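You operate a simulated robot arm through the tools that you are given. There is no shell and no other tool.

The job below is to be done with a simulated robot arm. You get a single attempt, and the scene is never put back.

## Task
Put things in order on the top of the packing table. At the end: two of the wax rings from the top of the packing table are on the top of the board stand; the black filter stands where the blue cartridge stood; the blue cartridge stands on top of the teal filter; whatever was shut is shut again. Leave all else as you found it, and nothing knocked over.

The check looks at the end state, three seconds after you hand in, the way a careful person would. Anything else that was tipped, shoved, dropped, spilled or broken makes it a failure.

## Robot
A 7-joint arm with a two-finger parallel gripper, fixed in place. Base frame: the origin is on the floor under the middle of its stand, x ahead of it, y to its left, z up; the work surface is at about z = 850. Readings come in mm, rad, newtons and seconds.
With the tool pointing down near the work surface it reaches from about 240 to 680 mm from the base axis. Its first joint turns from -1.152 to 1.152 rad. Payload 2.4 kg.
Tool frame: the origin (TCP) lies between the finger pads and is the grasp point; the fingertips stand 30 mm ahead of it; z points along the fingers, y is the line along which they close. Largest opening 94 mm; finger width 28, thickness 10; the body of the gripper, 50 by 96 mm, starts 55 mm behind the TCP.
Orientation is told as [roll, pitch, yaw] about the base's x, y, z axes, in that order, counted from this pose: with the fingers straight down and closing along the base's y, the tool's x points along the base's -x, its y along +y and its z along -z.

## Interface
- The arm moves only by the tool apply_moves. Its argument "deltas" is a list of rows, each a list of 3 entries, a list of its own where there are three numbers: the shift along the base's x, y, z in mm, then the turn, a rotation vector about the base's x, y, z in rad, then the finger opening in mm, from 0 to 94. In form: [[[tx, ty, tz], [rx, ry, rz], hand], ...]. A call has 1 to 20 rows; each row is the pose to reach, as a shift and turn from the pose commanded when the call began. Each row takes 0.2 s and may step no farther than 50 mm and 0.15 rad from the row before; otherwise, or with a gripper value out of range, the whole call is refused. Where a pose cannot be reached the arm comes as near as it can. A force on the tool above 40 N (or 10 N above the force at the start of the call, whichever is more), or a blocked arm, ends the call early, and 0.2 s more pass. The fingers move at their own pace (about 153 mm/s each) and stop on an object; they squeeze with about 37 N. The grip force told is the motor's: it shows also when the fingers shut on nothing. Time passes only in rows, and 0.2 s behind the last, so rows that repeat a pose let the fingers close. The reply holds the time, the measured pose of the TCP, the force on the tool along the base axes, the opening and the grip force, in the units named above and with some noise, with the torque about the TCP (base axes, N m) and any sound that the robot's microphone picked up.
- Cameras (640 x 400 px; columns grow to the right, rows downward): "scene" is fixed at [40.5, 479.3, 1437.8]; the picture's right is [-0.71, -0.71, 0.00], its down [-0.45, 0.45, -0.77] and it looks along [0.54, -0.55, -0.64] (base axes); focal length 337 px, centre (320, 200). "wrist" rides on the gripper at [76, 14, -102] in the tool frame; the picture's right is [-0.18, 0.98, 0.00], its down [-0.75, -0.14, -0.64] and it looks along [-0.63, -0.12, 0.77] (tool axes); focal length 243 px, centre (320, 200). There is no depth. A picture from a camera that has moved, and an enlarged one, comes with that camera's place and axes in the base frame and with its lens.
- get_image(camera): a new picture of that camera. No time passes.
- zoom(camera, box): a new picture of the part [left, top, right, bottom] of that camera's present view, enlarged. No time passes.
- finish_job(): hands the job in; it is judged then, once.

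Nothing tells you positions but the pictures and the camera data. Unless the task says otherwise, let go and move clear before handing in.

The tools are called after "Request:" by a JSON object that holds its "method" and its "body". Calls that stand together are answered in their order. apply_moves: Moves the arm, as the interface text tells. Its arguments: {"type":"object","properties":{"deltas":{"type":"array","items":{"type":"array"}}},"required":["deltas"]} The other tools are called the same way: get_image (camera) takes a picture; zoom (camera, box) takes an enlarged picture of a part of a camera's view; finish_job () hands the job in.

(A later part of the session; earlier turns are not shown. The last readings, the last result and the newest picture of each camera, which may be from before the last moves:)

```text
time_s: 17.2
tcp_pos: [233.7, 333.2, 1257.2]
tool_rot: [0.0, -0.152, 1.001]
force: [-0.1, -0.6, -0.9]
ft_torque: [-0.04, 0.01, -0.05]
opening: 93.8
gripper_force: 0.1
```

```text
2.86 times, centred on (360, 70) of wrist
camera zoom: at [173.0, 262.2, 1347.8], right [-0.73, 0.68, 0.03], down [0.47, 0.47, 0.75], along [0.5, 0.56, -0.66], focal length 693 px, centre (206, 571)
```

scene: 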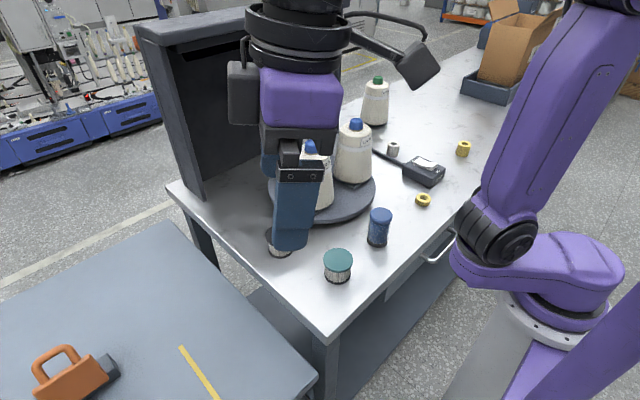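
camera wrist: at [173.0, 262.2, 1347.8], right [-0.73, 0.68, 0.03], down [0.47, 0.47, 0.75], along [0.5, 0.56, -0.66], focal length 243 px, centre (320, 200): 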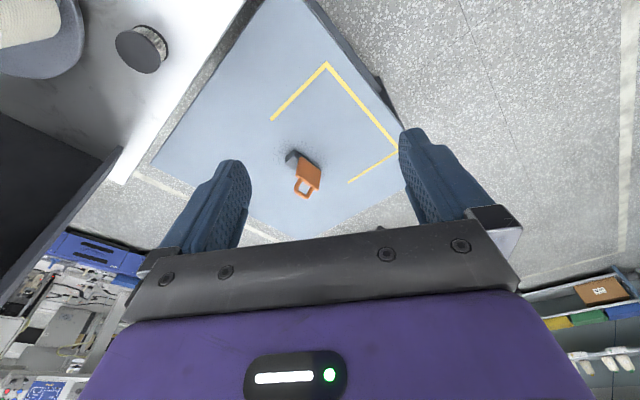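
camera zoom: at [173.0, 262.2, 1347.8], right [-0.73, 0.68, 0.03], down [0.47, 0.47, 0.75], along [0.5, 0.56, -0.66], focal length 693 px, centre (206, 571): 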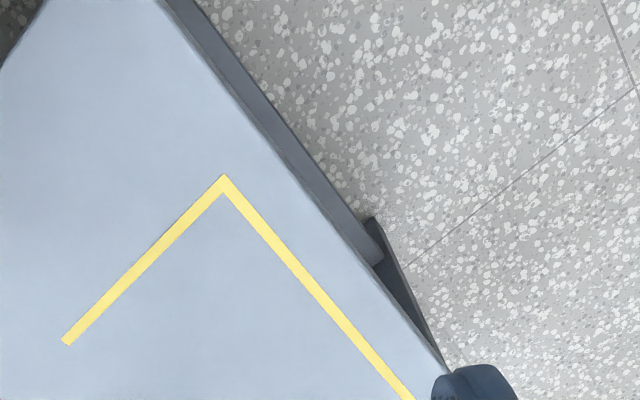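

The left furniture is a separate stand with a flat board top (z ≈ 750), tape marks and an orange tool, and it has free space within reach at about y 300–420. I take it to be the board stand. The yellow rings go there first, so I'm swinging back right to the tall yellow ring.

Request:
{"method": "apply_moves", "body": {"deltas": [[[35, -27, 0], [0, 0, -0.1135], 94], [[67, -58, 0], [0, 0, -0.227], 94], [[95, -92, 0], [0, 0, -0.3405], 94], [[119, -129, 0], [0, 0, -0.454], 94], [[139, -168, 0], [0, 0, -0.5675], 94], [[154, -209, 0], [0, 0, -0.681], 94], [[165, -252, 0], [0, 0, -0.7945], 94], [[171, -295, 0], [0, 0, -0.908], 94], [[173, -339, 0], [0, 0, -1.0215], 94], [[169, -383, 0], [0, 0, -1.135], 94], [[161, -427, 0], [0, 0, -1.2485], 94], [[148, -469, 0], [0, 0, -1.362], 94], [[131, -509, 0], [0, 0, -1.4755], 94], [[109, -547, 0], [0, 0, -1.589], 94], [[83, -583, 0], [0, 0, -1.7025], 94], [[54, -616, 0], [0, 0, -1.816], 94], [[21, -645, 0], [0, 0, -1.93], 94]]}}

Request:
{"method": "get_image", "body": {"camera": "wrist"}}

```text
time_s: 20.8
tcp_pos: [253.0, -313.4, 1255.4]
tool_rot: [0.0, -0.152, -0.931]
force: [-1.0, -0.6, -0.3]
ft_torque: [0.01, -0.04, 0.0]
opening: 93.6
gripper_force: 0.0
```

```text
taken
camera wrist: at [210.5, -232.0, 1345.9], right [0.9, 0.44, 0.03], down [0.27, -0.6, 0.75], along [0.35, -0.66, -0.66], focal length 243 px, centre (320, 200)
```

wrist: 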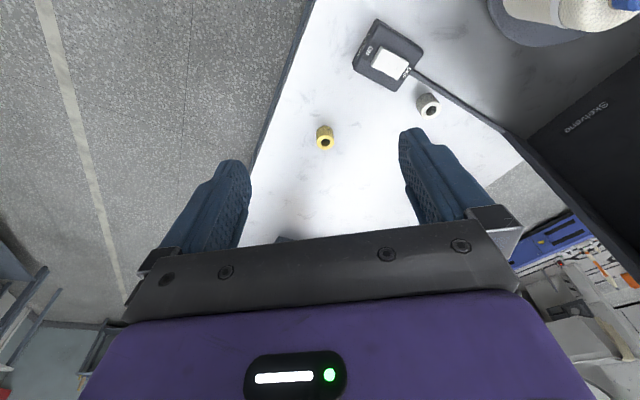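

Now I'll straighten the tool and descend near the tall yellow ring for a close view.

Request:
{"method": "apply_moves", "body": {"deltas": [[[11, -18, -38], [0.06, 0.045, 0], 94], [[22, -37, -76], [0.122, 0.091, 0], 94], [[33, -56, -114], [0.122, 0.091, 0], 94], [[43, -74, -152], [0.122, 0.091, 0], 94], [[54, -93, -190], [0.122, 0.091, 0], 94], [[65, -112, -228], [0.122, 0.091, 0], 94], [[76, -130, -266], [0.122, 0.091, 0], 94], [[87, -149, -300], [0.122, 0.091, 0], 94]]}}

Request:
{"method": "get_image", "body": {"camera": "wrist"}}

Request:
{"method": "get_image", "body": {"camera": "scene"}}

```text
time_s: 22.6
tcp_pos: [337.2, -461.8, 959.4]
tool_rot: [0.0, -0.001, -0.929]
force: [0.1, 0.2, -0.1]
ft_torque: [0.03, 0.02, 0.01]
opening: 94.3
gripper_force: 0.1
```

```text
taken
camera wrist: at [303.7, -392.6, 1062.1], right [0.9, 0.44, 0.0], down [0.34, -0.69, 0.64], along [0.28, -0.58, -0.77], focal length 243 px, centre (320, 200)
```

wrist: 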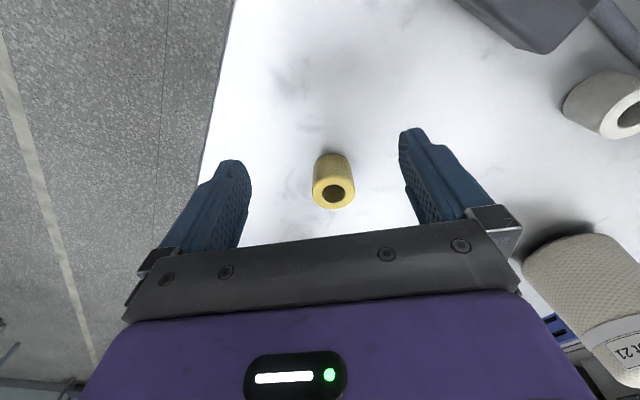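

```text
taken
```

scene: 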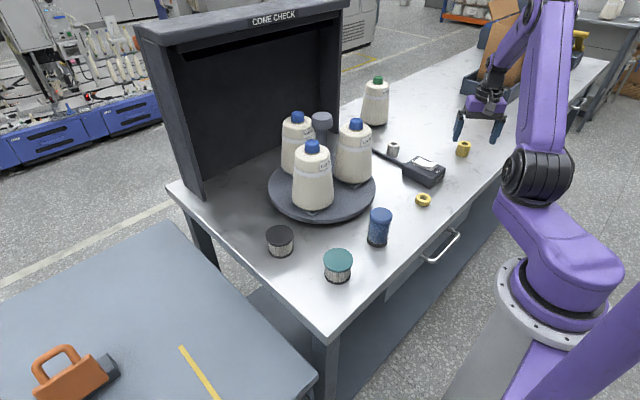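

Request:
{"method": "zoom", "body": {"camera": "wrist", "box": [282, 130, 382, 230]}}

```text
4.00 times, centred on (332, 180) of wrist
camera zoom: at [303.7, -392.6, 1062.1], right [0.9, 0.44, 0.0], down [0.34, -0.69, 0.64], along [0.28, -0.58, -0.77], focal length 970 px, centre (272, 280)
```

zoom: 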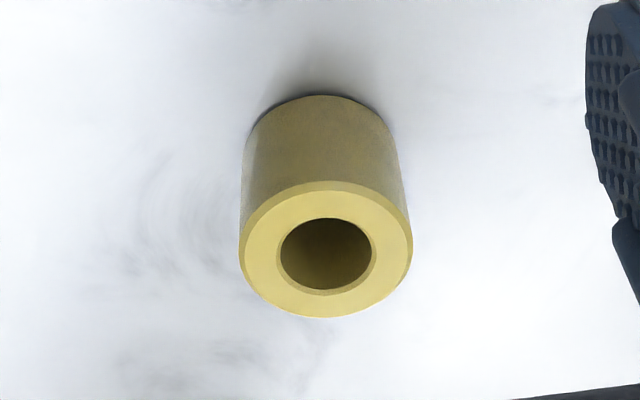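

The tall ring measures about Ø39 × 40 mm at roughly [374, -508]. I'll move over it and stop just above to verify alignment.

Request:
{"method": "apply_moves", "body": {"deltas": [[[18, -23, 0], [0, 0, 0], 94], [[36, -46, 0], [0, 0, 0], 94], [[36, -46, -30], [0, 0, 0], 94], [[36, -46, -30], [0, 0, 0], 94]]}}

Request:
{"method": "get_image", "body": {"camera": "wrist"}}

Request:
{"method": "zoom", "body": {"camera": "scene", "box": [430, 100, 510, 170]}}

```text
time_s: 23.6
tcp_pos: [370.1, -507.5, 928.3]
tool_rot: [0.0, -0.002, -0.931]
force: [0.4, 0.1, 0.2]
ft_torque: [0.0, -0.01, 0.01]
opening: 94.2
gripper_force: 0.0
```

```text
taken
camera wrist: at [337.6, -437.9, 1031.6], right [0.9, 0.44, 0.0], down [0.34, -0.69, 0.64], along [0.28, -0.58, -0.77], focal length 243 px, centre (320, 200)
```

wrist: 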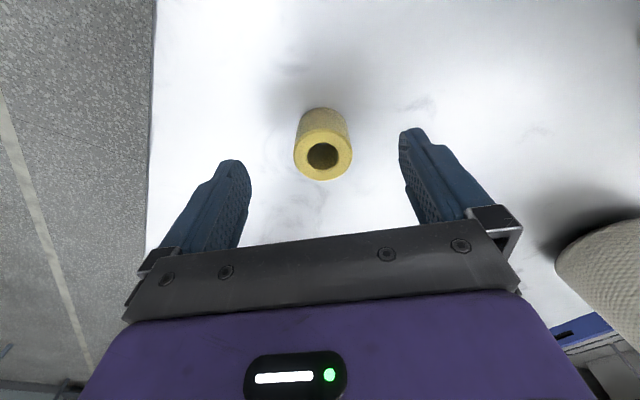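

```text
5.71 times, centred on (470, 135) of scene
camera zoom: at [40.5, 479.3, 1437.8], right [-0.71, -0.71, 0.0], down [-0.45, 0.45, -0.77], along [0.54, -0.55, -0.64], focal length 1925 px, centre (-537, 571)
```

zoom: 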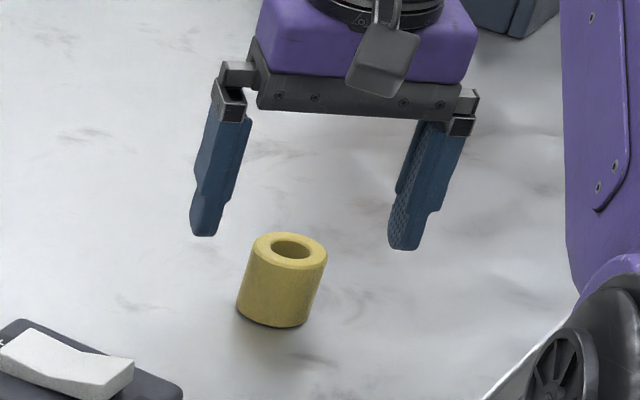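

Alignment is good (ring centre about 2 mm from the TCP axis). I'll descend and grip.

Request:
{"method": "apply_moves", "body": {"deltas": [[[2, -1, -20], [0, 0, 0], 94], [[2, -1, -40], [0, 0, 0], 94], [[2, -1, -44], [0, 0, 0], 94], [[2, -1, -44], [0, 0, 0], 70], [[2, -1, -44], [0, 0, 0], 30], [[2, -1, -44], [0, 0, 0], 30], [[2, -1, -44], [0, 0, 0], 30]]}}

Request:
{"method": "get_image", "body": {"camera": "wrist"}}

```text
time_s: 25.2
tcp_pos: [376.0, -509.6, 885.9]
tool_rot: [0.001, -0.002, -0.932]
force: [-0.8, 0.2, 1.2]
ft_torque: [-0.02, 0.03, -0.02]
opening: 38.7
gripper_force: 36.7
```

```text
taken
camera wrist: at [341.8, -438.9, 988.8], right [0.9, 0.44, 0.0], down [0.34, -0.69, 0.64], along [0.28, -0.58, -0.77], focal length 243 px, centre (320, 200)
```

wrist: 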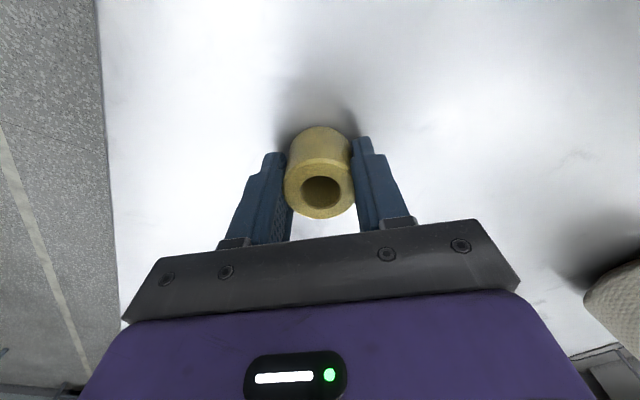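

The ring is held (opening 38.7 mm). I'll lift it, retract a little, and carry it high over to the left stand.

Request:
{"method": "apply_moves", "body": {"deltas": [[[0, 0, 40], [0, 0, 0], 30], [[0, 0, 85], [0, 0, 0], 30], [[-12, 16, 130], [0, 0, 0], 30], [[-30, 41, 165], [0, 0, 0], 30], [[-50, 68, 195], [0, 0, 0], 30], [[-72, 98, 225], [0, 0, 0], 30], [[-95, 129, 250], [0, 0, 0], 30], [[-115, 157, 263], [0, 0, 0], 30], [[-127, 171, 263], [0, 0, 0], 30]]}}

```text
time_s: 27.2
tcp_pos: [248.7, -337.0, 1148.0]
tool_rot: [0.0, 0.0, -0.928]
force: [-0.1, -1.5, -0.3]
ft_torque: [0.03, -0.01, 0.0]
opening: 38.7
gripper_force: 37.2
```

The ring is still gripped and the arm is at safe height. Now I'm sweeping across to the left stand.

Request:
{"method": "apply_moves", "body": {"deltas": [[[36, 30, 0], [0, 0, 0.1087], 30], [[68, 63, 0], [0, 0, 0.2174], 30], [[97, 100, 0], [0, 0, 0.3261], 30], [[121, 140, 0], [0, 0, 0.4348], 30], [[141, 182, 0], [0, 0, 0.5435], 30], [[156, 227, 0], [0, 0, 0.6522], 30], [[166, 272, 0], [0, 0, 0.7609], 30], [[170, 319, 0], [0, 0, 0.8696], 30], [[170, 366, 0], [0, 0, 0.9783], 30], [[164, 412, 0], [0, 0, 1.087], 30], [[154, 458, 0], [0, 0, 1.1957], 30], [[138, 502, 0], [0, 0, 1.3044], 30], [[117, 544, 0], [0, 0, 1.4131], 30], [[92, 583, 0], [0, 0, 1.5218], 30], [[63, 620, 0], [0, 0, 1.63], 30]]}}

Request:
{"method": "get_image", "body": {"camera": "wrist"}}

Request:
{"method": "get_image", "body": {"camera": "scene"}}

```text
time_s: 30.4
tcp_pos: [310.1, 283.6, 1148.4]
tool_rot: [0.0, 0.001, 0.701]
force: [-0.4, -0.1, -0.5]
ft_torque: [0.02, 0.0, -0.01]
opening: 38.9
gripper_force: 36.8
```

```text
taken
camera wrist: at [242.9, 243.7, 1251.2], right [-0.49, 0.87, 0.0], down [0.67, 0.38, 0.64], along [0.56, 0.32, -0.77], focal length 243 px, centre (320, 200)
```

wrist: 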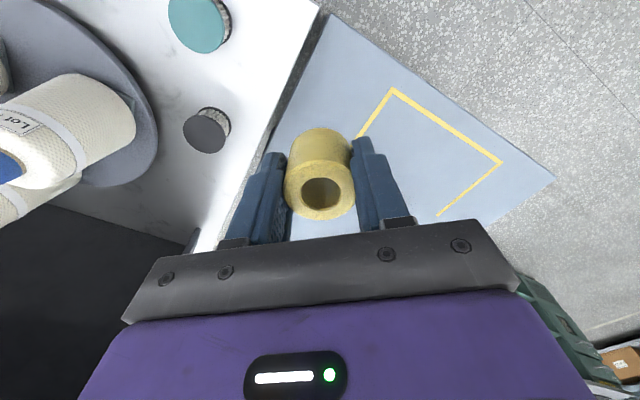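

```text
taken
```

scene: 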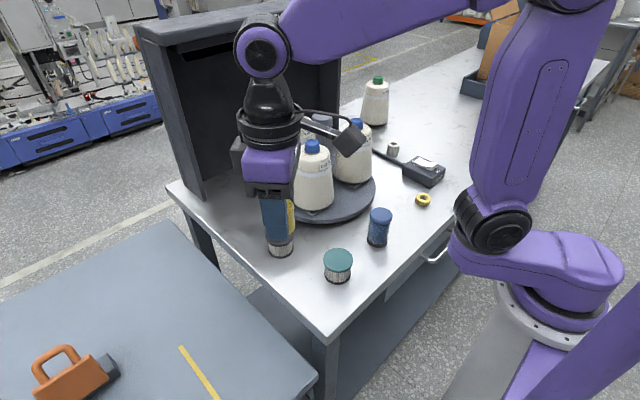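

Ring is over the left stand area. I'll move to about [450, 355] and descend part way, then look.

Request:
{"method": "apply_moves", "body": {"deltas": [[[40, 21, 0], [0, 0, 0], 30], [[80, 42, -10], [0, 0, 0], 30], [[115, 60, -40], [0, 0, 0], 30], [[140, 73, -75], [0, 0, 0], 30], [[140, 73, -120], [0, 0, 0], 30], [[140, 73, -165], [0, 0, 0], 30], [[140, 73, -210], [0, 0, 0], 30], [[140, 73, -255], [0, 0, 0], 30], [[140, 73, -290], [0, 0, 0], 30], [[140, 73, -319], [0, 0, 0], 30]]}}

Request:
{"method": "get_image", "body": {"camera": "wrist"}}

Request:
{"method": "get_image", "body": {"camera": "scene"}}

```text
time_s: 32.6
tcp_pos: [453.4, 355.8, 827.6]
tool_rot: [0.0, -0.002, 0.701]
force: [-1.2, 0.2, -0.4]
ft_torque: [0.02, 0.04, 0.03]
opening: 38.8
gripper_force: 36.6
```

```text
taken
camera wrist: at [385.7, 317.4, 930.9], right [-0.49, 0.87, 0.0], down [0.67, 0.38, 0.64], along [0.56, 0.32, -0.77], focal length 243 px, centre (320, 200)
```

wrist: 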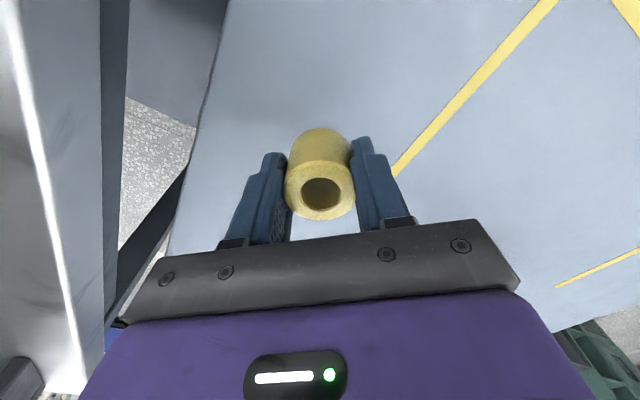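

```text
taken
```

scene: 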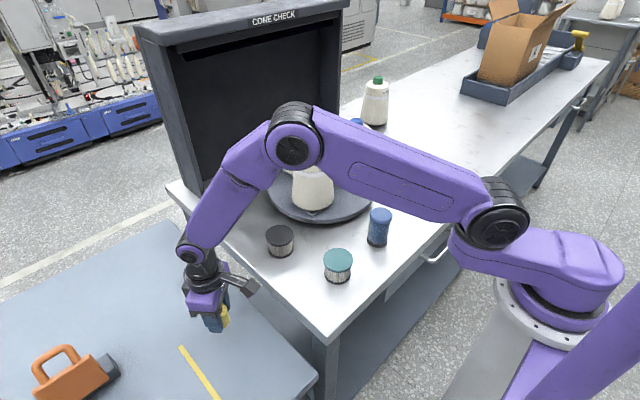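

Request:
{"method": "apply_moves", "body": {"deltas": [[[0, 0, -20], [0, 0, 0], 30], [[0, 0, -32], [0, 0, 0], 30], [[0, 0, -35], [0, 0, 0], 30]]}}

Request:
{"method": "zoom", "body": {"camera": "scene", "box": [170, 230, 270, 350]}}

Request:
{"method": "get_image", "body": {"camera": "wrist"}}

```text
time_s: 33.4
tcp_pos: [453.0, 356.7, 794.4]
tool_rot: [0.0, -0.001, 0.701]
force: [-0.8, 0.2, 0.2]
ft_torque: [0.0, -0.02, -0.02]
opening: 38.9
gripper_force: 36.9
```

```text
3.33 times, centred on (220, 290) of scene
camera zoom: at [40.5, 479.3, 1437.8], right [-0.71, -0.71, 0.0], down [-0.45, 0.45, -0.77], along [0.54, -0.55, -0.64], focal length 1123 px, centre (653, -100)
```

zoom: 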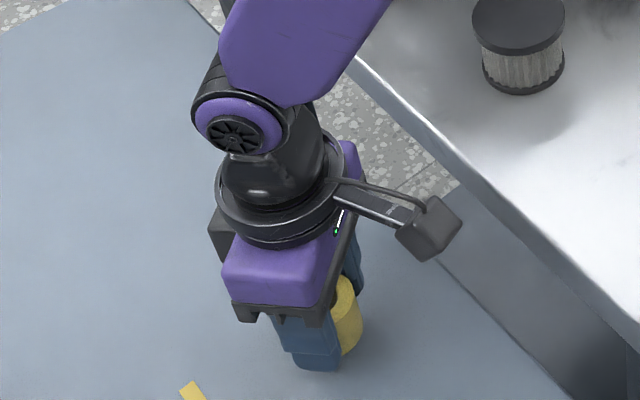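

```text
taken
camera wrist: at [386.1, 316.8, 896.9], right [-0.49, 0.87, 0.0], down [0.67, 0.38, 0.64], along [0.56, 0.32, -0.77], focal length 243 px, centre (320, 200)
```

wrist: 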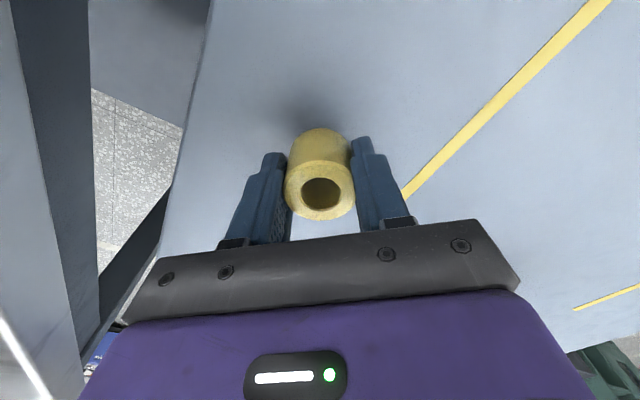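

Request:
{"method": "apply_moves", "body": {"deltas": [[[0, 0, -2], [0, 0, 0], 30], [[0, 0, -4], [0, 0, 0], 30], [[0, 0, -5], [0, 0, 0], 30]]}}

```text
time_s: 34.2
tcp_pos: [453.5, 355.0, 787.8]
tool_rot: [0.001, -0.003, 0.7]
force: [0.4, 0.3, -1.3]
ft_torque: [-0.02, -0.02, 0.05]
opening: 38.8
gripper_force: 37.0
```

Request:
{"method": "apply_moves", "body": {"deltas": [[[0, 0, -1.5], [0, 0, 0], 30], [[0, 0, -3], [0, 0, 0], 30]]}}

Request:
{"method": "get_image", "body": {"camera": "wrist"}}

```text
time_s: 34.8
tcp_pos: [452.7, 355.7, 786.4]
tool_rot: [0.001, 0.0, 0.7]
force: [0.3, 0.2, -1.1]
ft_torque: [0.01, 0.02, 0.0]
opening: 38.9
gripper_force: 36.6
```

```text
taken
camera wrist: at [385.4, 316.6, 888.7], right [-0.49, 0.87, 0.0], down [0.67, 0.38, 0.64], along [0.56, 0.32, -0.77], focal length 243 px, centre (320, 200)
```

wrist: 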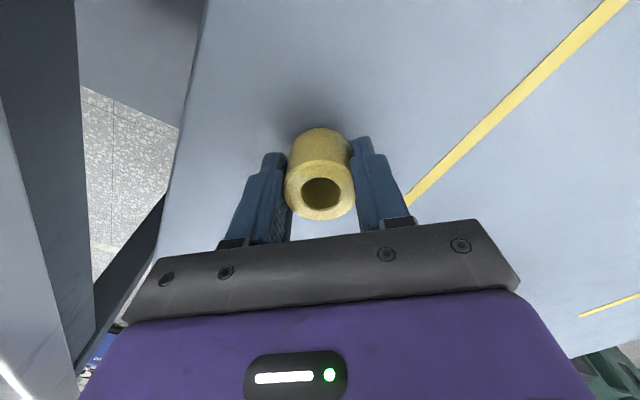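

Request:
{"method": "apply_moves", "body": {"deltas": [[[0, 0, -1.5], [0, 0, 0], 30], [[0, 0, -3], [0, 0, 0], 30]]}}

Request:
{"method": "zoom", "body": {"camera": "wrist", "box": [270, 90, 370, 180]}}

```text
time_s: 35.4
tcp_pos: [451.3, 355.2, 783.6]
tool_rot: [-0.001, 0.001, 0.7]
force: [-0.6, 0.2, 0.1]
ft_torque: [-0.01, -0.02, 0.03]
opening: 38.9
gripper_force: 37.2
```

```text
4.44 times, centred on (320, 135) of wrist
camera zoom: at [385.3, 316.5, 885.9], right [-0.49, 0.87, 0.0], down [0.67, 0.38, 0.64], along [0.56, 0.32, -0.77], focal length 1078 px, centre (320, 489)
```

zoom: 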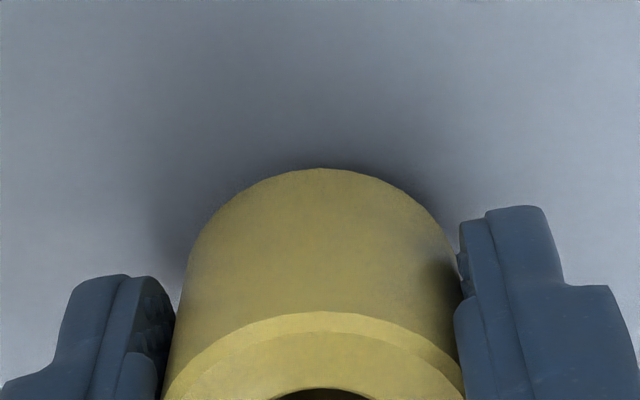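

Request:
{"method": "apply_moves", "body": {"deltas": [[[0, 0, -1.5], [0, 0, 0], 30], [[0, 0, -3], [0, 0, 0], 30]]}}

Request:
{"method": "zoom", "body": {"camera": "wrist", "box": [270, 90, 370, 180]}}

```text
time_s: 36.0
tcp_pos: [453.1, 355.7, 781.7]
tool_rot: [-0.003, -0.002, 0.699]
force: [0.1, 0.2, -0.2]
ft_torque: [0.0, 0.0, 0.0]
opening: 38.9
gripper_force: 37.2
```

```text
4.44 times, centred on (320, 135) of wrist
camera zoom: at [385.0, 316.5, 883.0], right [-0.49, 0.87, 0.0], down [0.67, 0.38, 0.64], along [0.56, 0.32, -0.77], focal length 1078 px, centre (320, 489)
```

zoom: 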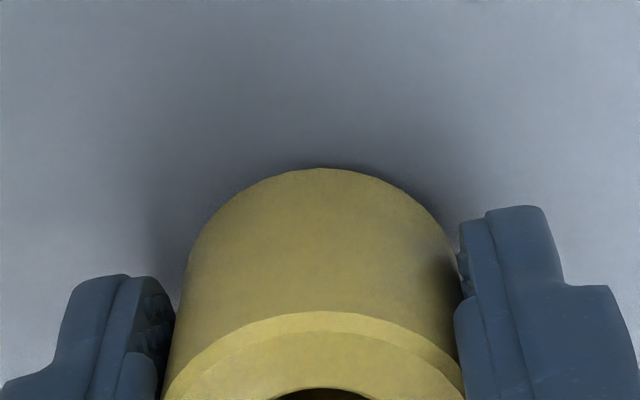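

Request:
{"method": "apply_moves", "body": {"deltas": [[[0, 0, -1.5], [0, 0, 0], 30], [[0, 0, -3], [0, 0, 0], 30]]}}

Request:
{"method": "zoom", "body": {"camera": "wrist", "box": [270, 90, 370, 180]}}

```text
time_s: 36.6
tcp_pos: [451.9, 355.3, 779.3]
tool_rot: [0.001, -0.001, 0.701]
force: [0.0, 0.4, -1.0]
ft_torque: [-0.02, -0.02, 0.01]
opening: 39.0
gripper_force: 37.0
```

```text
4.44 times, centred on (320, 135) of wrist
camera zoom: at [384.7, 316.4, 880.8], right [-0.49, 0.87, 0.0], down [0.67, 0.38, 0.64], along [0.56, 0.32, -0.77], focal length 1078 px, centre (320, 489)
```

zoom: 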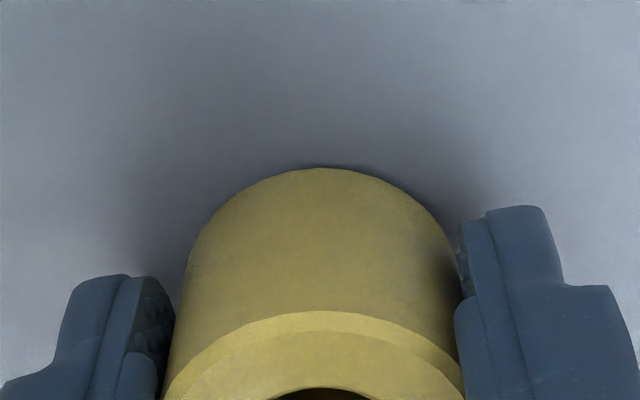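

Request:
{"method": "apply_moves", "body": {"deltas": [[[0, 0, -1], [0, 0, 0], 30], [[0, 0, -2], [0, 0, 0], 30]]}}

Request:
{"method": "zoom", "body": {"camera": "wrist", "box": [270, 90, 370, 180]}}

Request:
{"method": "zoom", "body": {"camera": "scene", "box": [190, 290, 260, 360]}}

```text
time_s: 37.2
tcp_pos: [452.3, 356.4, 775.1]
tool_rot: [0.001, -0.003, 0.7]
force: [-2.0, -2.1, 9.7]
ft_torque: [-0.12, 0.19, -0.01]
opening: 38.8
gripper_force: 37.2
```

```text
4.44 times, centred on (320, 135) of wrist
camera zoom: at [384.8, 316.9, 878.4], right [-0.49, 0.87, 0.0], down [0.67, 0.38, 0.64], along [0.56, 0.32, -0.77], focal length 1078 px, centre (320, 489)
```

zoom: 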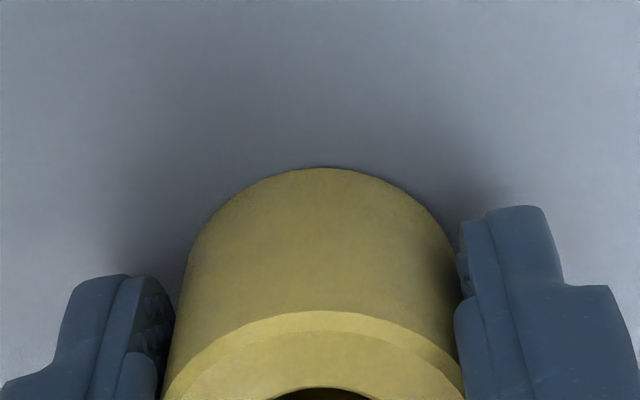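

```text
5.71 times, centred on (225, 325) of scene
camera zoom: at [40.3, 479.2, 1437.8], right [-0.71, -0.71, 0.0], down [-0.45, 0.45, -0.77], along [0.54, -0.55, -0.64], focal length 1925 px, centre (863, -514)
```

zoom: 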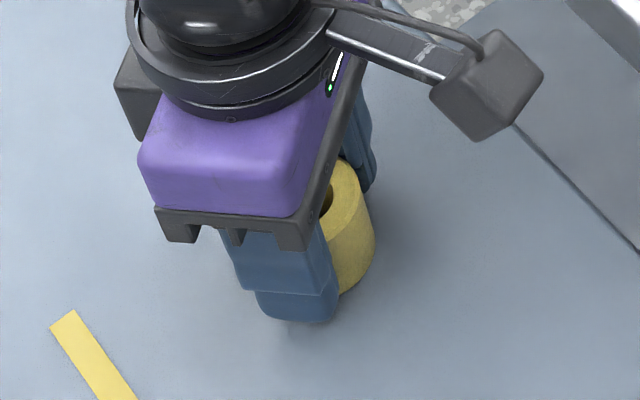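

Contact at about 10 N, so the stand's top is at z ≈ 740. I'll release and lift away.

Request:
{"method": "apply_moves", "body": {"deltas": [[[0, 0, 0], [0, 0, 0], 45], [[0, 0, 0], [0, 0, 0], 80], [[0, 0, 0], [0, 0, 0], 80], [[0, 0, 20], [0, 0, 0], 80], [[0, 0, 60], [0, 0, 0], 80], [[0, 0, 105], [0, 0, 0], 80]]}}

Request:
{"method": "get_image", "body": {"camera": "wrist"}}

Request:
{"method": "get_image", "body": {"camera": "scene"}}

```text
time_s: 38.6
tcp_pos: [452.4, 356.2, 878.1]
tool_rot: [0.0, -0.002, 0.7]
force: [0.2, 0.6, 0.0]
ft_torque: [0.0, -0.02, 0.01]
opening: 79.9
gripper_force: 0.1
```

```text
taken
camera wrist: at [385.3, 317.6, 980.0], right [-0.49, 0.87, 0.0], down [0.67, 0.38, 0.64], along [0.56, 0.32, -0.77], focal length 243 px, centre (320, 200)
```

wrist: 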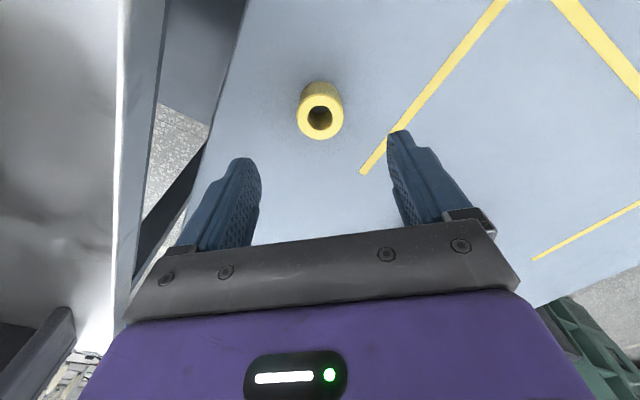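

```text
taken
```

scene: 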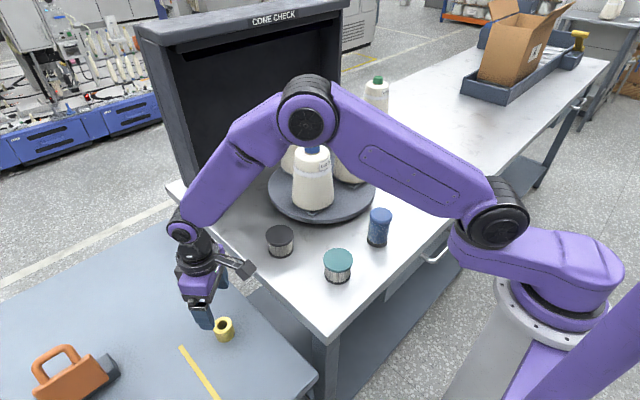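

The first ring stands upright on the left stand. I'll rise and sweep back for the short yellow ring.

Request:
{"method": "apply_moves", "body": {"deltas": [[[0, 0, 45], [0, 0, 0], 80], [[0, 0, 90], [0, 0, 0], 80], [[-20, -16, 130], [0, 0, 0], 80], [[-45, -35, 165], [0, 0, 0], 80], [[-70, -55, 197], [0, 0, 0], 80], [[-95, -75, 230], [0, 0, 0], 80], [[-115, -90, 258], [0, 0, 0], 80], [[-122, -96, 272], [0, 0, 0], 80], [[-101, -138, 272], [0, 0, -0.1136], 80], [[-86, -182, 272], [0, 0, -0.2272], 80], [[-76, -226, 272], [0, 0, -0.3408], 80], [[-71, -270, 272], [0, 0, -0.4544], 80], [[-71, -314, 272], [0, 0, -0.568], 80], [[-76, -356, 272], [0, 0, -0.6816], 80], [[-85, -397, 272], [0, 0, -0.7952], 80], [[-99, -436, 272], [0, 0, -0.9088], 80], [[-117, -472, 272], [0, 0, -1.0224], 80], [[-139, -505, 272], [0, 0, -1.136], 80], [[-163, -536, 272], [0, 0, -1.25], 80]]}}

Request:
{"method": "get_image", "body": {"camera": "wrist"}}

Request:
{"method": "get_image", "body": {"camera": "scene"}}

```text
time_s: 42.6
tcp_pos: [289.1, -183.4, 1156.8]
tool_rot: [0.0, 0.0, -0.549]
force: [0.0, 0.0, -0.9]
ft_torque: [0.01, 0.01, 0.0]
opening: 80.2
gripper_force: 0.0
```

```text
taken
camera wrist: at [231.7, -132.3, 1259.0], right [0.67, 0.74, 0.0], down [0.57, -0.51, 0.64], along [0.48, -0.43, -0.77], focal length 243 px, centre (320, 200)
```

wrist: 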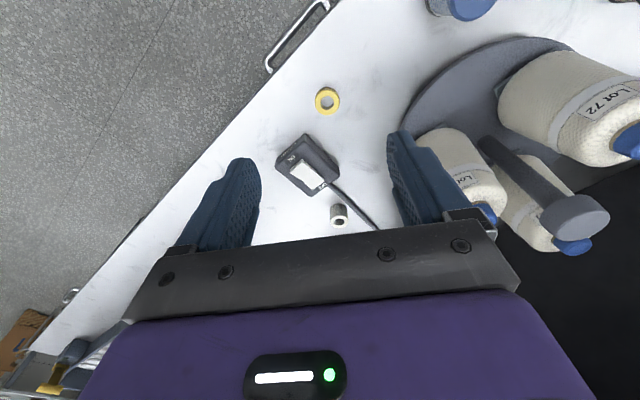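

```text
taken
```

scene: 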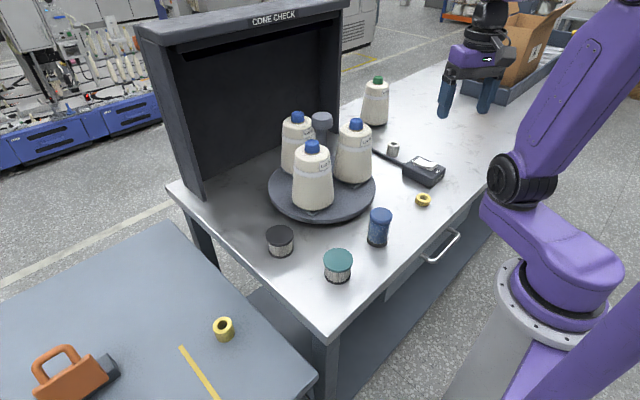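

Request:
{"method": "apply_moves", "body": {"deltas": [[[3, -1, -45], [0, 0, 0], 80], [[6, -2, -90], [0, 0, 0], 80], [[9, -3, -135], [0, 0, 0], 80], [[11, -4, -180], [0, 0, 0], 80], [[11, -4, -207], [0, 0, 0], 80]]}}

Request:
{"method": "get_image", "body": {"camera": "wrist"}}

Request:
{"method": "zoom", "body": {"camera": "wrist", "box": [272, 110, 372, 210]}}

```text
time_s: 43.8
tcp_pos: [303.1, -187.0, 942.2]
tool_rot: [0.0, -0.002, -0.551]
force: [0.4, 0.1, -0.4]
ft_torque: [-0.03, -0.01, -0.02]
opening: 80.1
gripper_force: 0.0
```

```text
taken
camera wrist: at [245.2, -134.9, 1045.4], right [0.67, 0.74, 0.0], down [0.57, -0.51, 0.64], along [0.48, -0.43, -0.77], focal length 243 px, centre (320, 200)
```

wrist: 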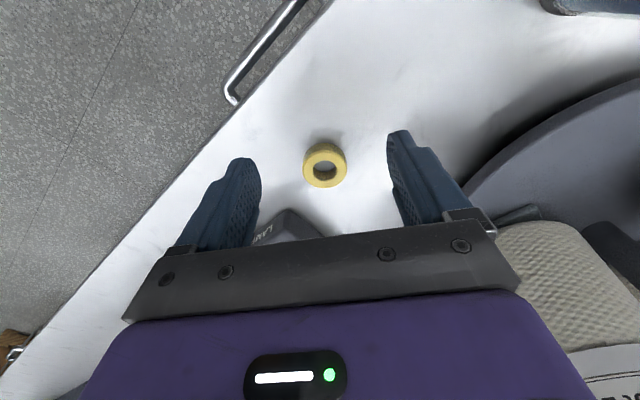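

```text
4.00 times, centred on (322, 160) of wrist
camera zoom: at [245.2, -134.9, 1045.4], right [0.67, 0.74, 0.0], down [0.57, -0.51, 0.64], along [0.48, -0.43, -0.77], focal length 970 px, centre (312, 360)
```

zoom: 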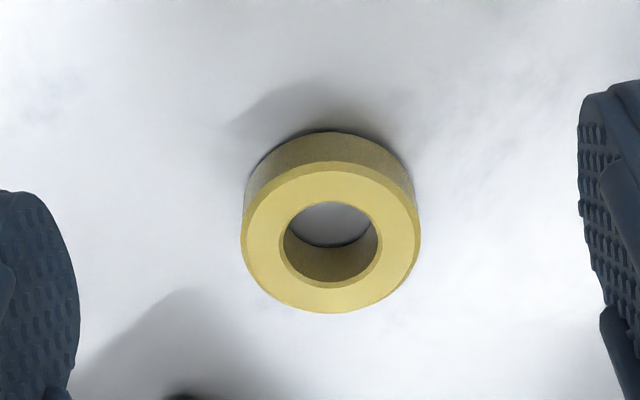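

The short ring is centred at about [333, -208], about 17 mm tall. I'll move over, descend low, and grip.

Request:
{"method": "apply_moves", "body": {"deltas": [[[15, -11, -10], [0, 0, 0], 80], [[30, -21, -25], [0, 0, 0], 80], [[30, -21, -45], [0, 0, 0], 80], [[30, -21, -57], [0, 0, 0], 80], [[30, -21, -60], [0, 0, 0], 80], [[30, -21, -60], [0, 0, 0], 80]]}}

Request:
{"method": "get_image", "body": {"camera": "wrist"}}

Request:
{"method": "zoom", "body": {"camera": "scene", "box": [390, 160, 460, 220]}}

```text
time_s: 45.2
tcp_pos: [330.4, -205.0, 885.9]
tool_rot: [0.001, -0.001, -0.549]
force: [-0.3, -0.1, 1.0]
ft_torque: [0.02, -0.01, 0.0]
opening: 80.4
gripper_force: 0.1
```

```text
taken
camera wrist: at [273.4, -154.9, 988.2], right [0.67, 0.74, 0.0], down [0.57, -0.51, 0.64], along [0.48, -0.43, -0.77], focal length 243 px, centre (320, 200)
```

wrist: 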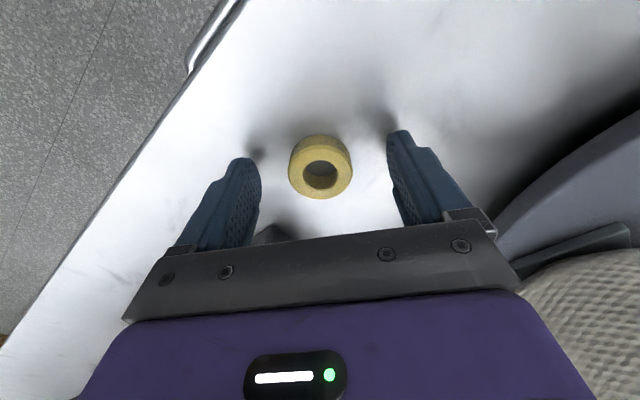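

```text
6.67 times, centred on (425, 190) of scene
camera zoom: at [40.5, 479.3, 1437.8], right [-0.71, -0.71, 0.0], down [-0.45, 0.45, -0.77], along [0.54, -0.55, -0.64], focal length 2246 px, centre (-380, 267)
```

zoom: 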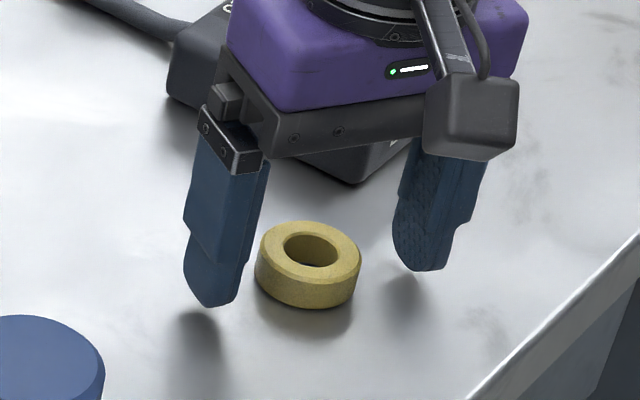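

Request:
{"method": "apply_moves", "body": {"deltas": [[[3, -3, -2], [0, 0, 0], 80], [[3, -3, -4], [0, 0, 0], 80], [[3, -3, -4], [0, 0, 0], 60], [[3, -3, -4], [0, 0, 0], 30], [[3, -3, -4], [0, 0, 0], 30], [[3, -3, -4], [0, 0, 0], 30]]}}

Request:
{"method": "get_image", "body": {"camera": "wrist"}}

Request:
{"method": "zoom", "body": {"camera": "scene", "box": [390, 160, 460, 220]}}

```text
time_s: 46.6
tcp_pos: [333.3, -208.9, 882.4]
tool_rot: [0.0, -0.001, -0.548]
force: [-0.3, -0.7, -0.7]
ft_torque: [0.0, -0.04, -0.01]
opening: 37.9
gripper_force: 36.7
```

```text
taken
camera wrist: at [276.3, -157.8, 983.8], right [0.67, 0.74, 0.0], down [0.57, -0.51, 0.64], along [0.48, -0.43, -0.77], focal length 243 px, centre (320, 200)
```

wrist: 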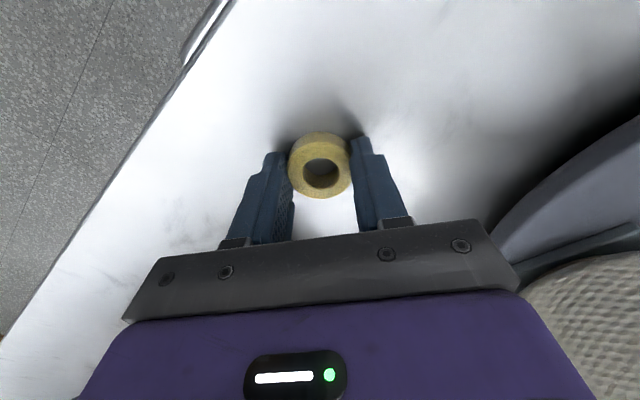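

```text
6.67 times, centred on (425, 190) of scene
camera zoom: at [40.5, 479.3, 1437.8], right [-0.71, -0.71, 0.0], down [-0.45, 0.45, -0.77], along [0.54, -0.55, -0.64], focal length 2246 px, centre (-380, 267)
```

zoom: 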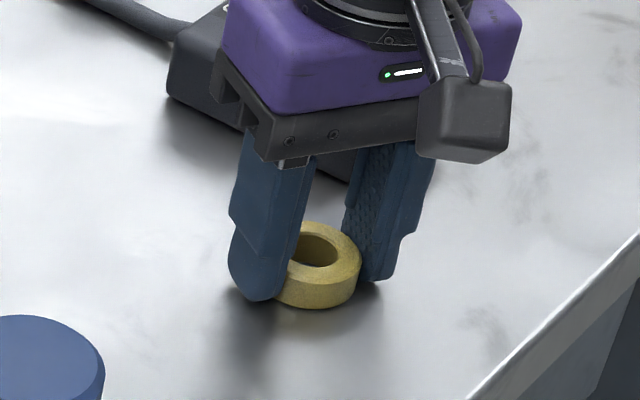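

The short ring is held. I'll lift it straight up and carry it to the left stand.

Request:
{"method": "apply_moves", "body": {"deltas": [[[0, 0, 25], [0, 0, 0], 30], [[0, 0, 70], [0, 0, 0], 30], [[0, 0, 119], [0, 0, 0], 30], [[0, 0, 168], [0, 0, 0], 30], [[0, 0, 217], [0, 0, 0], 30], [[0, 0, 265], [0, 0, 0], 30], [[21, 38, 265], [0, 0, 0.1042], 30], [[37, 77, 265], [0, 0, 0.2084], 30], [[50, 119, 265], [0, 0, 0.3126], 30], [[57, 161, 265], [0, 0, 0.4168], 30], [[60, 204, 265], [0, 0, 0.521], 30], [[58, 247, 265], [0, 0, 0.6252], 30], [[52, 289, 265], [0, 0, 0.7294], 30], [[41, 331, 265], [0, 0, 0.8336], 30], [[26, 371, 265], [0, 0, 0.9378], 30], [[6, 409, 265], [0, 0, 1.042], 30], [[-18, 445, 265], [0, 0, 1.1462], 30], [[-45, 478, 265], [0, 0, 1.25], 30]]}}

Request:
{"method": "get_image", "body": {"camera": "wrist"}}

Request:
{"method": "get_image", "body": {"camera": "scene"}}

```text
time_s: 50.4
tcp_pos: [288.8, 269.7, 1145.9]
tool_rot: [0.0, -0.001, 0.703]
force: [1.1, 0.6, -0.5]
ft_torque: [-0.04, 0.01, 0.03]
opening: 37.9
gripper_force: 36.6
```

```text
taken
camera wrist: at [222.1, 229.2, 1247.6], right [-0.49, 0.87, 0.0], down [0.67, 0.38, 0.64], along [0.56, 0.32, -0.77], focal length 243 px, centre (320, 200)
```

wrist: 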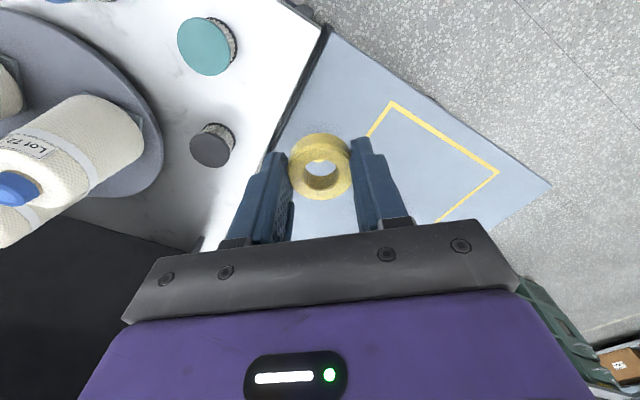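

```text
taken
```

scene: 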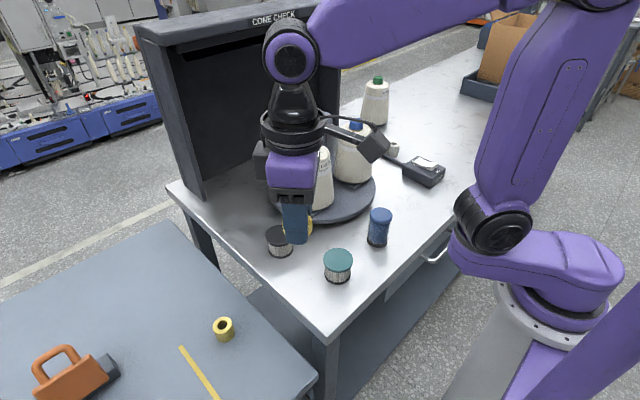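

Request:
{"method": "apply_moves", "body": {"deltas": [[[25, 29, -10], [0, 0, 0], 30], [[50, 58, -35], [0, 0, 0], 30], [[76, 87, -60], [0, 0, 0], 30], [[76, 87, -105], [0, 0, 0], 30], [[76, 87, -150], [0, 0, 0], 30], [[76, 87, -195], [0, 0, 0], 30], [[76, 87, -240], [0, 0, 0], 30], [[76, 87, -285], [0, 0, 0], 30], [[76, 87, -325], [0, 0, 0], 30], [[76, 87, -355], [0, 0, 0], 30]]}}

Request:
{"method": "get_image", "body": {"camera": "wrist"}}

Request:
{"method": "get_image", "body": {"camera": "scene"}}

```text
time_s: 52.6
tcp_pos: [364.6, 356.0, 789.4]
tool_rot: [0.0, -0.002, 0.7]
force: [-1.2, 0.1, 0.0]
ft_torque: [0.01, 0.02, -0.04]
opening: 37.8
gripper_force: 37.1
```

```text
taken
camera wrist: at [297.3, 315.7, 892.4], right [-0.49, 0.87, 0.0], down [0.67, 0.38, 0.64], along [0.56, 0.32, -0.77], focal length 243 px, centre (320, 200)
```

wrist: 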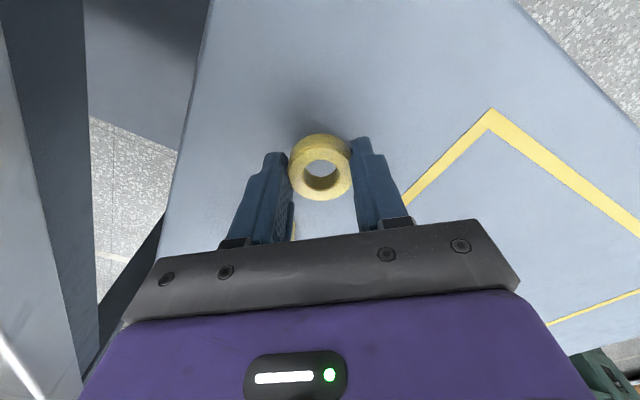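

```text
taken
```

scene: 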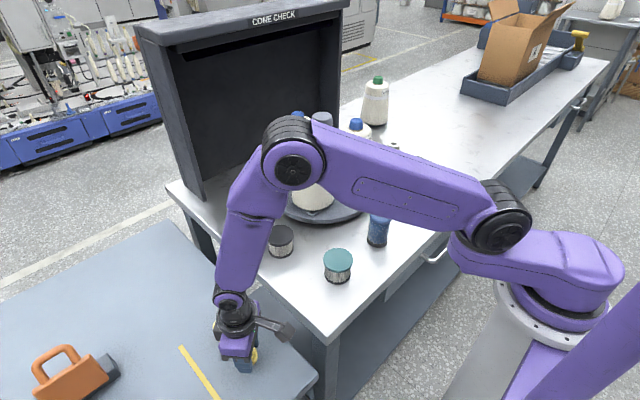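

Request:
{"method": "apply_moves", "body": {"deltas": [[[0, 0, -8], [0, 0, 0], 30], [[0, 0, -14], [0, 0, 0], 30], [[0, 0, -16], [0, 0, 0], 30]]}}

Request:
{"method": "zoom", "body": {"camera": "wrist", "box": [270, 100, 370, 200]}}

```text
time_s: 53.4
tcp_pos: [364.6, 355.7, 775.6]
tool_rot: [-0.001, -0.003, 0.7]
force: [-0.2, 1.0, 0.0]
ft_torque: [0.02, -0.04, 0.02]
opening: 37.7
gripper_force: 36.8
```

```text
4.00 times, centred on (320, 150) of wrist
camera zoom: at [297.7, 317.1, 877.3], right [-0.49, 0.87, 0.0], down [0.67, 0.38, 0.64], along [0.56, 0.32, -0.77], focal length 970 px, centre (320, 400)
```

zoom: 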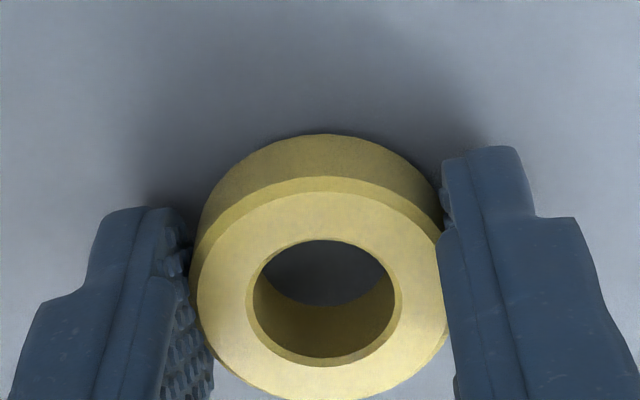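

Request:
{"method": "apply_moves", "body": {"deltas": [[[0, 0, -1], [0, 0, 0], 30], [[0, 0, -2.5], [0, 0, 0], 30]]}}

```text
time_s: 54.0
tcp_pos: [364.6, 356.4, 772.8]
tool_rot: [-0.002, -0.002, 0.699]
force: [0.0, 0.1, -1.4]
ft_torque: [0.01, -0.02, 0.02]
opening: 37.7
gripper_force: 36.9
```

Request:
{"method": "apply_moves", "body": {"deltas": [[[0, 0, -1], [0, 0, 0], 30], [[0, 0, -2], [0, 0, 0], 30]]}}

```text
time_s: 54.6
tcp_pos: [363.6, 356.4, 770.7]
tool_rot: [-0.001, -0.001, 0.7]
force: [0.3, -2.6, 7.1]
ft_torque: [-0.07, -0.06, -0.06]
opening: 38.1
gripper_force: 37.4
```

Contact again (7 N) at the expected height. I'll release and rise.

Request:
{"method": "apply_moves", "body": {"deltas": [[[0, 0, 0], [0, 0, 0], 45], [[0, 0, 0], [0, 0, 0], 75], [[0, 0, 0], [0, 0, 0], 75], [[0, 0, 20], [0, 0, 0], 75], [[0, 0, 60], [0, 0, 0], 75], [[0, 0, 105], [0, 0, 0], 75]]}}

Request:
{"method": "get_image", "body": {"camera": "wrist"}}

Request:
{"method": "get_image", "body": {"camera": "scene"}}

```text
time_s: 56.0
tcp_pos: [365.3, 357.4, 875.6]
tool_rot: [0.0, -0.003, 0.7]
force: [1.0, 0.9, 0.5]
ft_torque: [0.01, 0.03, -0.02]
opening: 74.8
gripper_force: 0.0
```

```text
taken
camera wrist: at [298.2, 318.7, 978.8], right [-0.49, 0.87, 0.0], down [0.67, 0.38, 0.64], along [0.56, 0.32, -0.77], focal length 243 px, centre (320, 200)
```

wrist: 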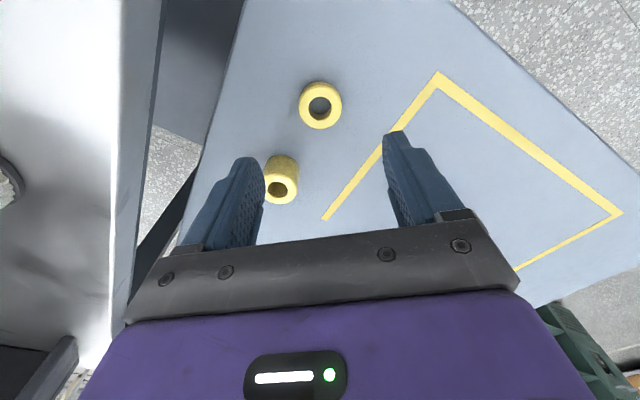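

```text
taken
```

scene: 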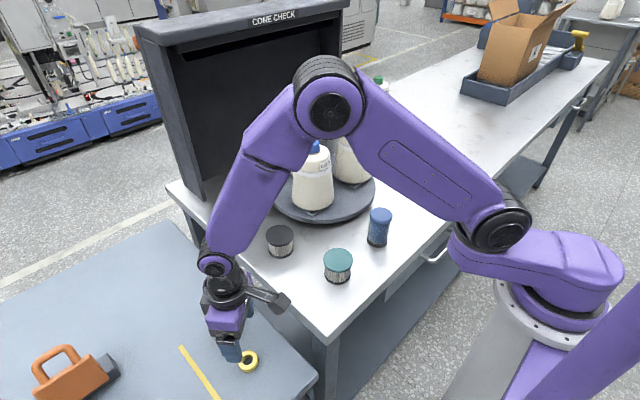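

Both rings stand on the left stand. Next is the blue cartridge: I'll rise, swing back to the middle and look at it from above.

Request:
{"method": "apply_moves", "body": {"deltas": [[[0, 0, 45], [0, 0, 0], 94], [[0, 0, 90], [0, 0, 0], 94], [[-5, -15, 135], [0, 0, 0], 94], [[-10, -35, 175], [0, 0, 0], 94], [[-15, -60, 215], [0, 0, -0.0875], 94], [[-20, -90, 250], [0, 0, -0.175], 94], [[-25, -125, 273], [0, 0, -0.2625], 94], [[-30, -170, 273], [0, 0, -0.35], 94], [[-40, -214, 273], [0, 0, -0.4375], 94], [[-50, -258, 273], [0, 0, -0.525], 94], [[-60, -300, 273], [0, 0, -0.6125], 94], [[-65, -340, 273], [0, 0, -0.7], 94], [[-75, -367, 250], [0, 0, -0.7], 94], [[-75, -367, 205], [0, 0, -0.7], 94], [[-75, -367, 160], [0, 0, -0.7], 94], [[-75, -367, 130], [0, 0, -0.7], 94]]}}

Request:
{"method": "get_image", "body": {"camera": "wrist"}}

Request:
{"method": "get_image", "body": {"camera": "scene"}}

```text
time_s: 59.4
tcp_pos: [289.6, -14.2, 1008.7]
tool_rot: [0.001, -0.001, -0.032]
force: [-1.8, 5.9, -0.5]
ft_torque: [-0.45, -0.18, 0.03]
opening: 94.0
gripper_force: 0.0
```

```text
taken
camera wrist: at [213.7, 1.5, 1111.2], right [0.21, 0.98, 0.0], down [0.75, -0.16, 0.64], along [0.63, -0.14, -0.77], focal length 243 px, centre (320, 200)
```

wrist: 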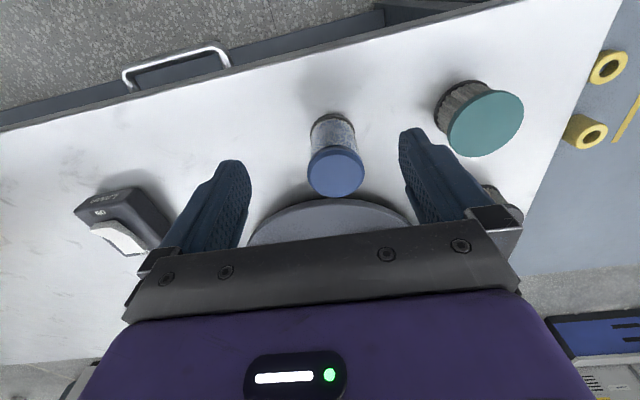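

```text
taken
```

scene: 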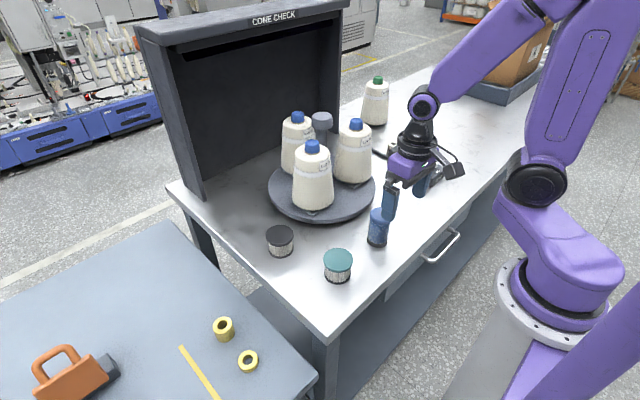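

The force reading is slightly off zero, maybe residual motion. I'll hold still for a moment and re-read.

Request:
{"method": "apply_moves", "body": {"deltas": [[[0, 0, 0], [0, 0, 0], 94], [[0, 0, 0], [0, 0, 0], 94]]}}

Request:
{"method": "get_image", "body": {"camera": "scene"}}

Request:
{"method": "zoom", "body": {"camera": "wrist", "box": [220, 80, 460, 240]}}

```text
time_s: 60.0
tcp_pos: [287.0, -9.7, 1008.7]
tool_rot: [0.001, -0.002, 0.001]
force: [-0.1, 0.7, -0.1]
ft_torque: [0.0, -0.01, 0.01]
opening: 94.1
gripper_force: 0.0
```

```text
taken
```

scene: 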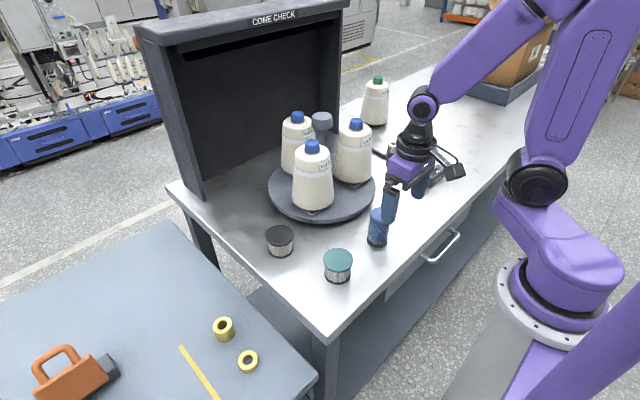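

```text
2.50 times, centred on (340, 160) of wrist
camera zoom: at [211.4, 4.2, 1111.5], right [0.18, 0.98, 0.0], down [0.75, -0.14, 0.64], along [0.63, -0.12, -0.77], focal length 606 px, centre (270, 300)
```

zoom: 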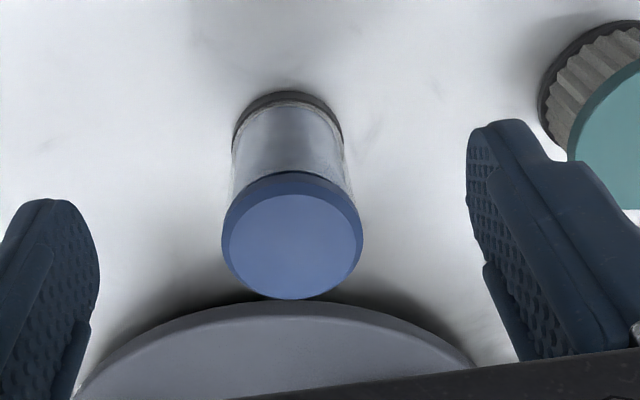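

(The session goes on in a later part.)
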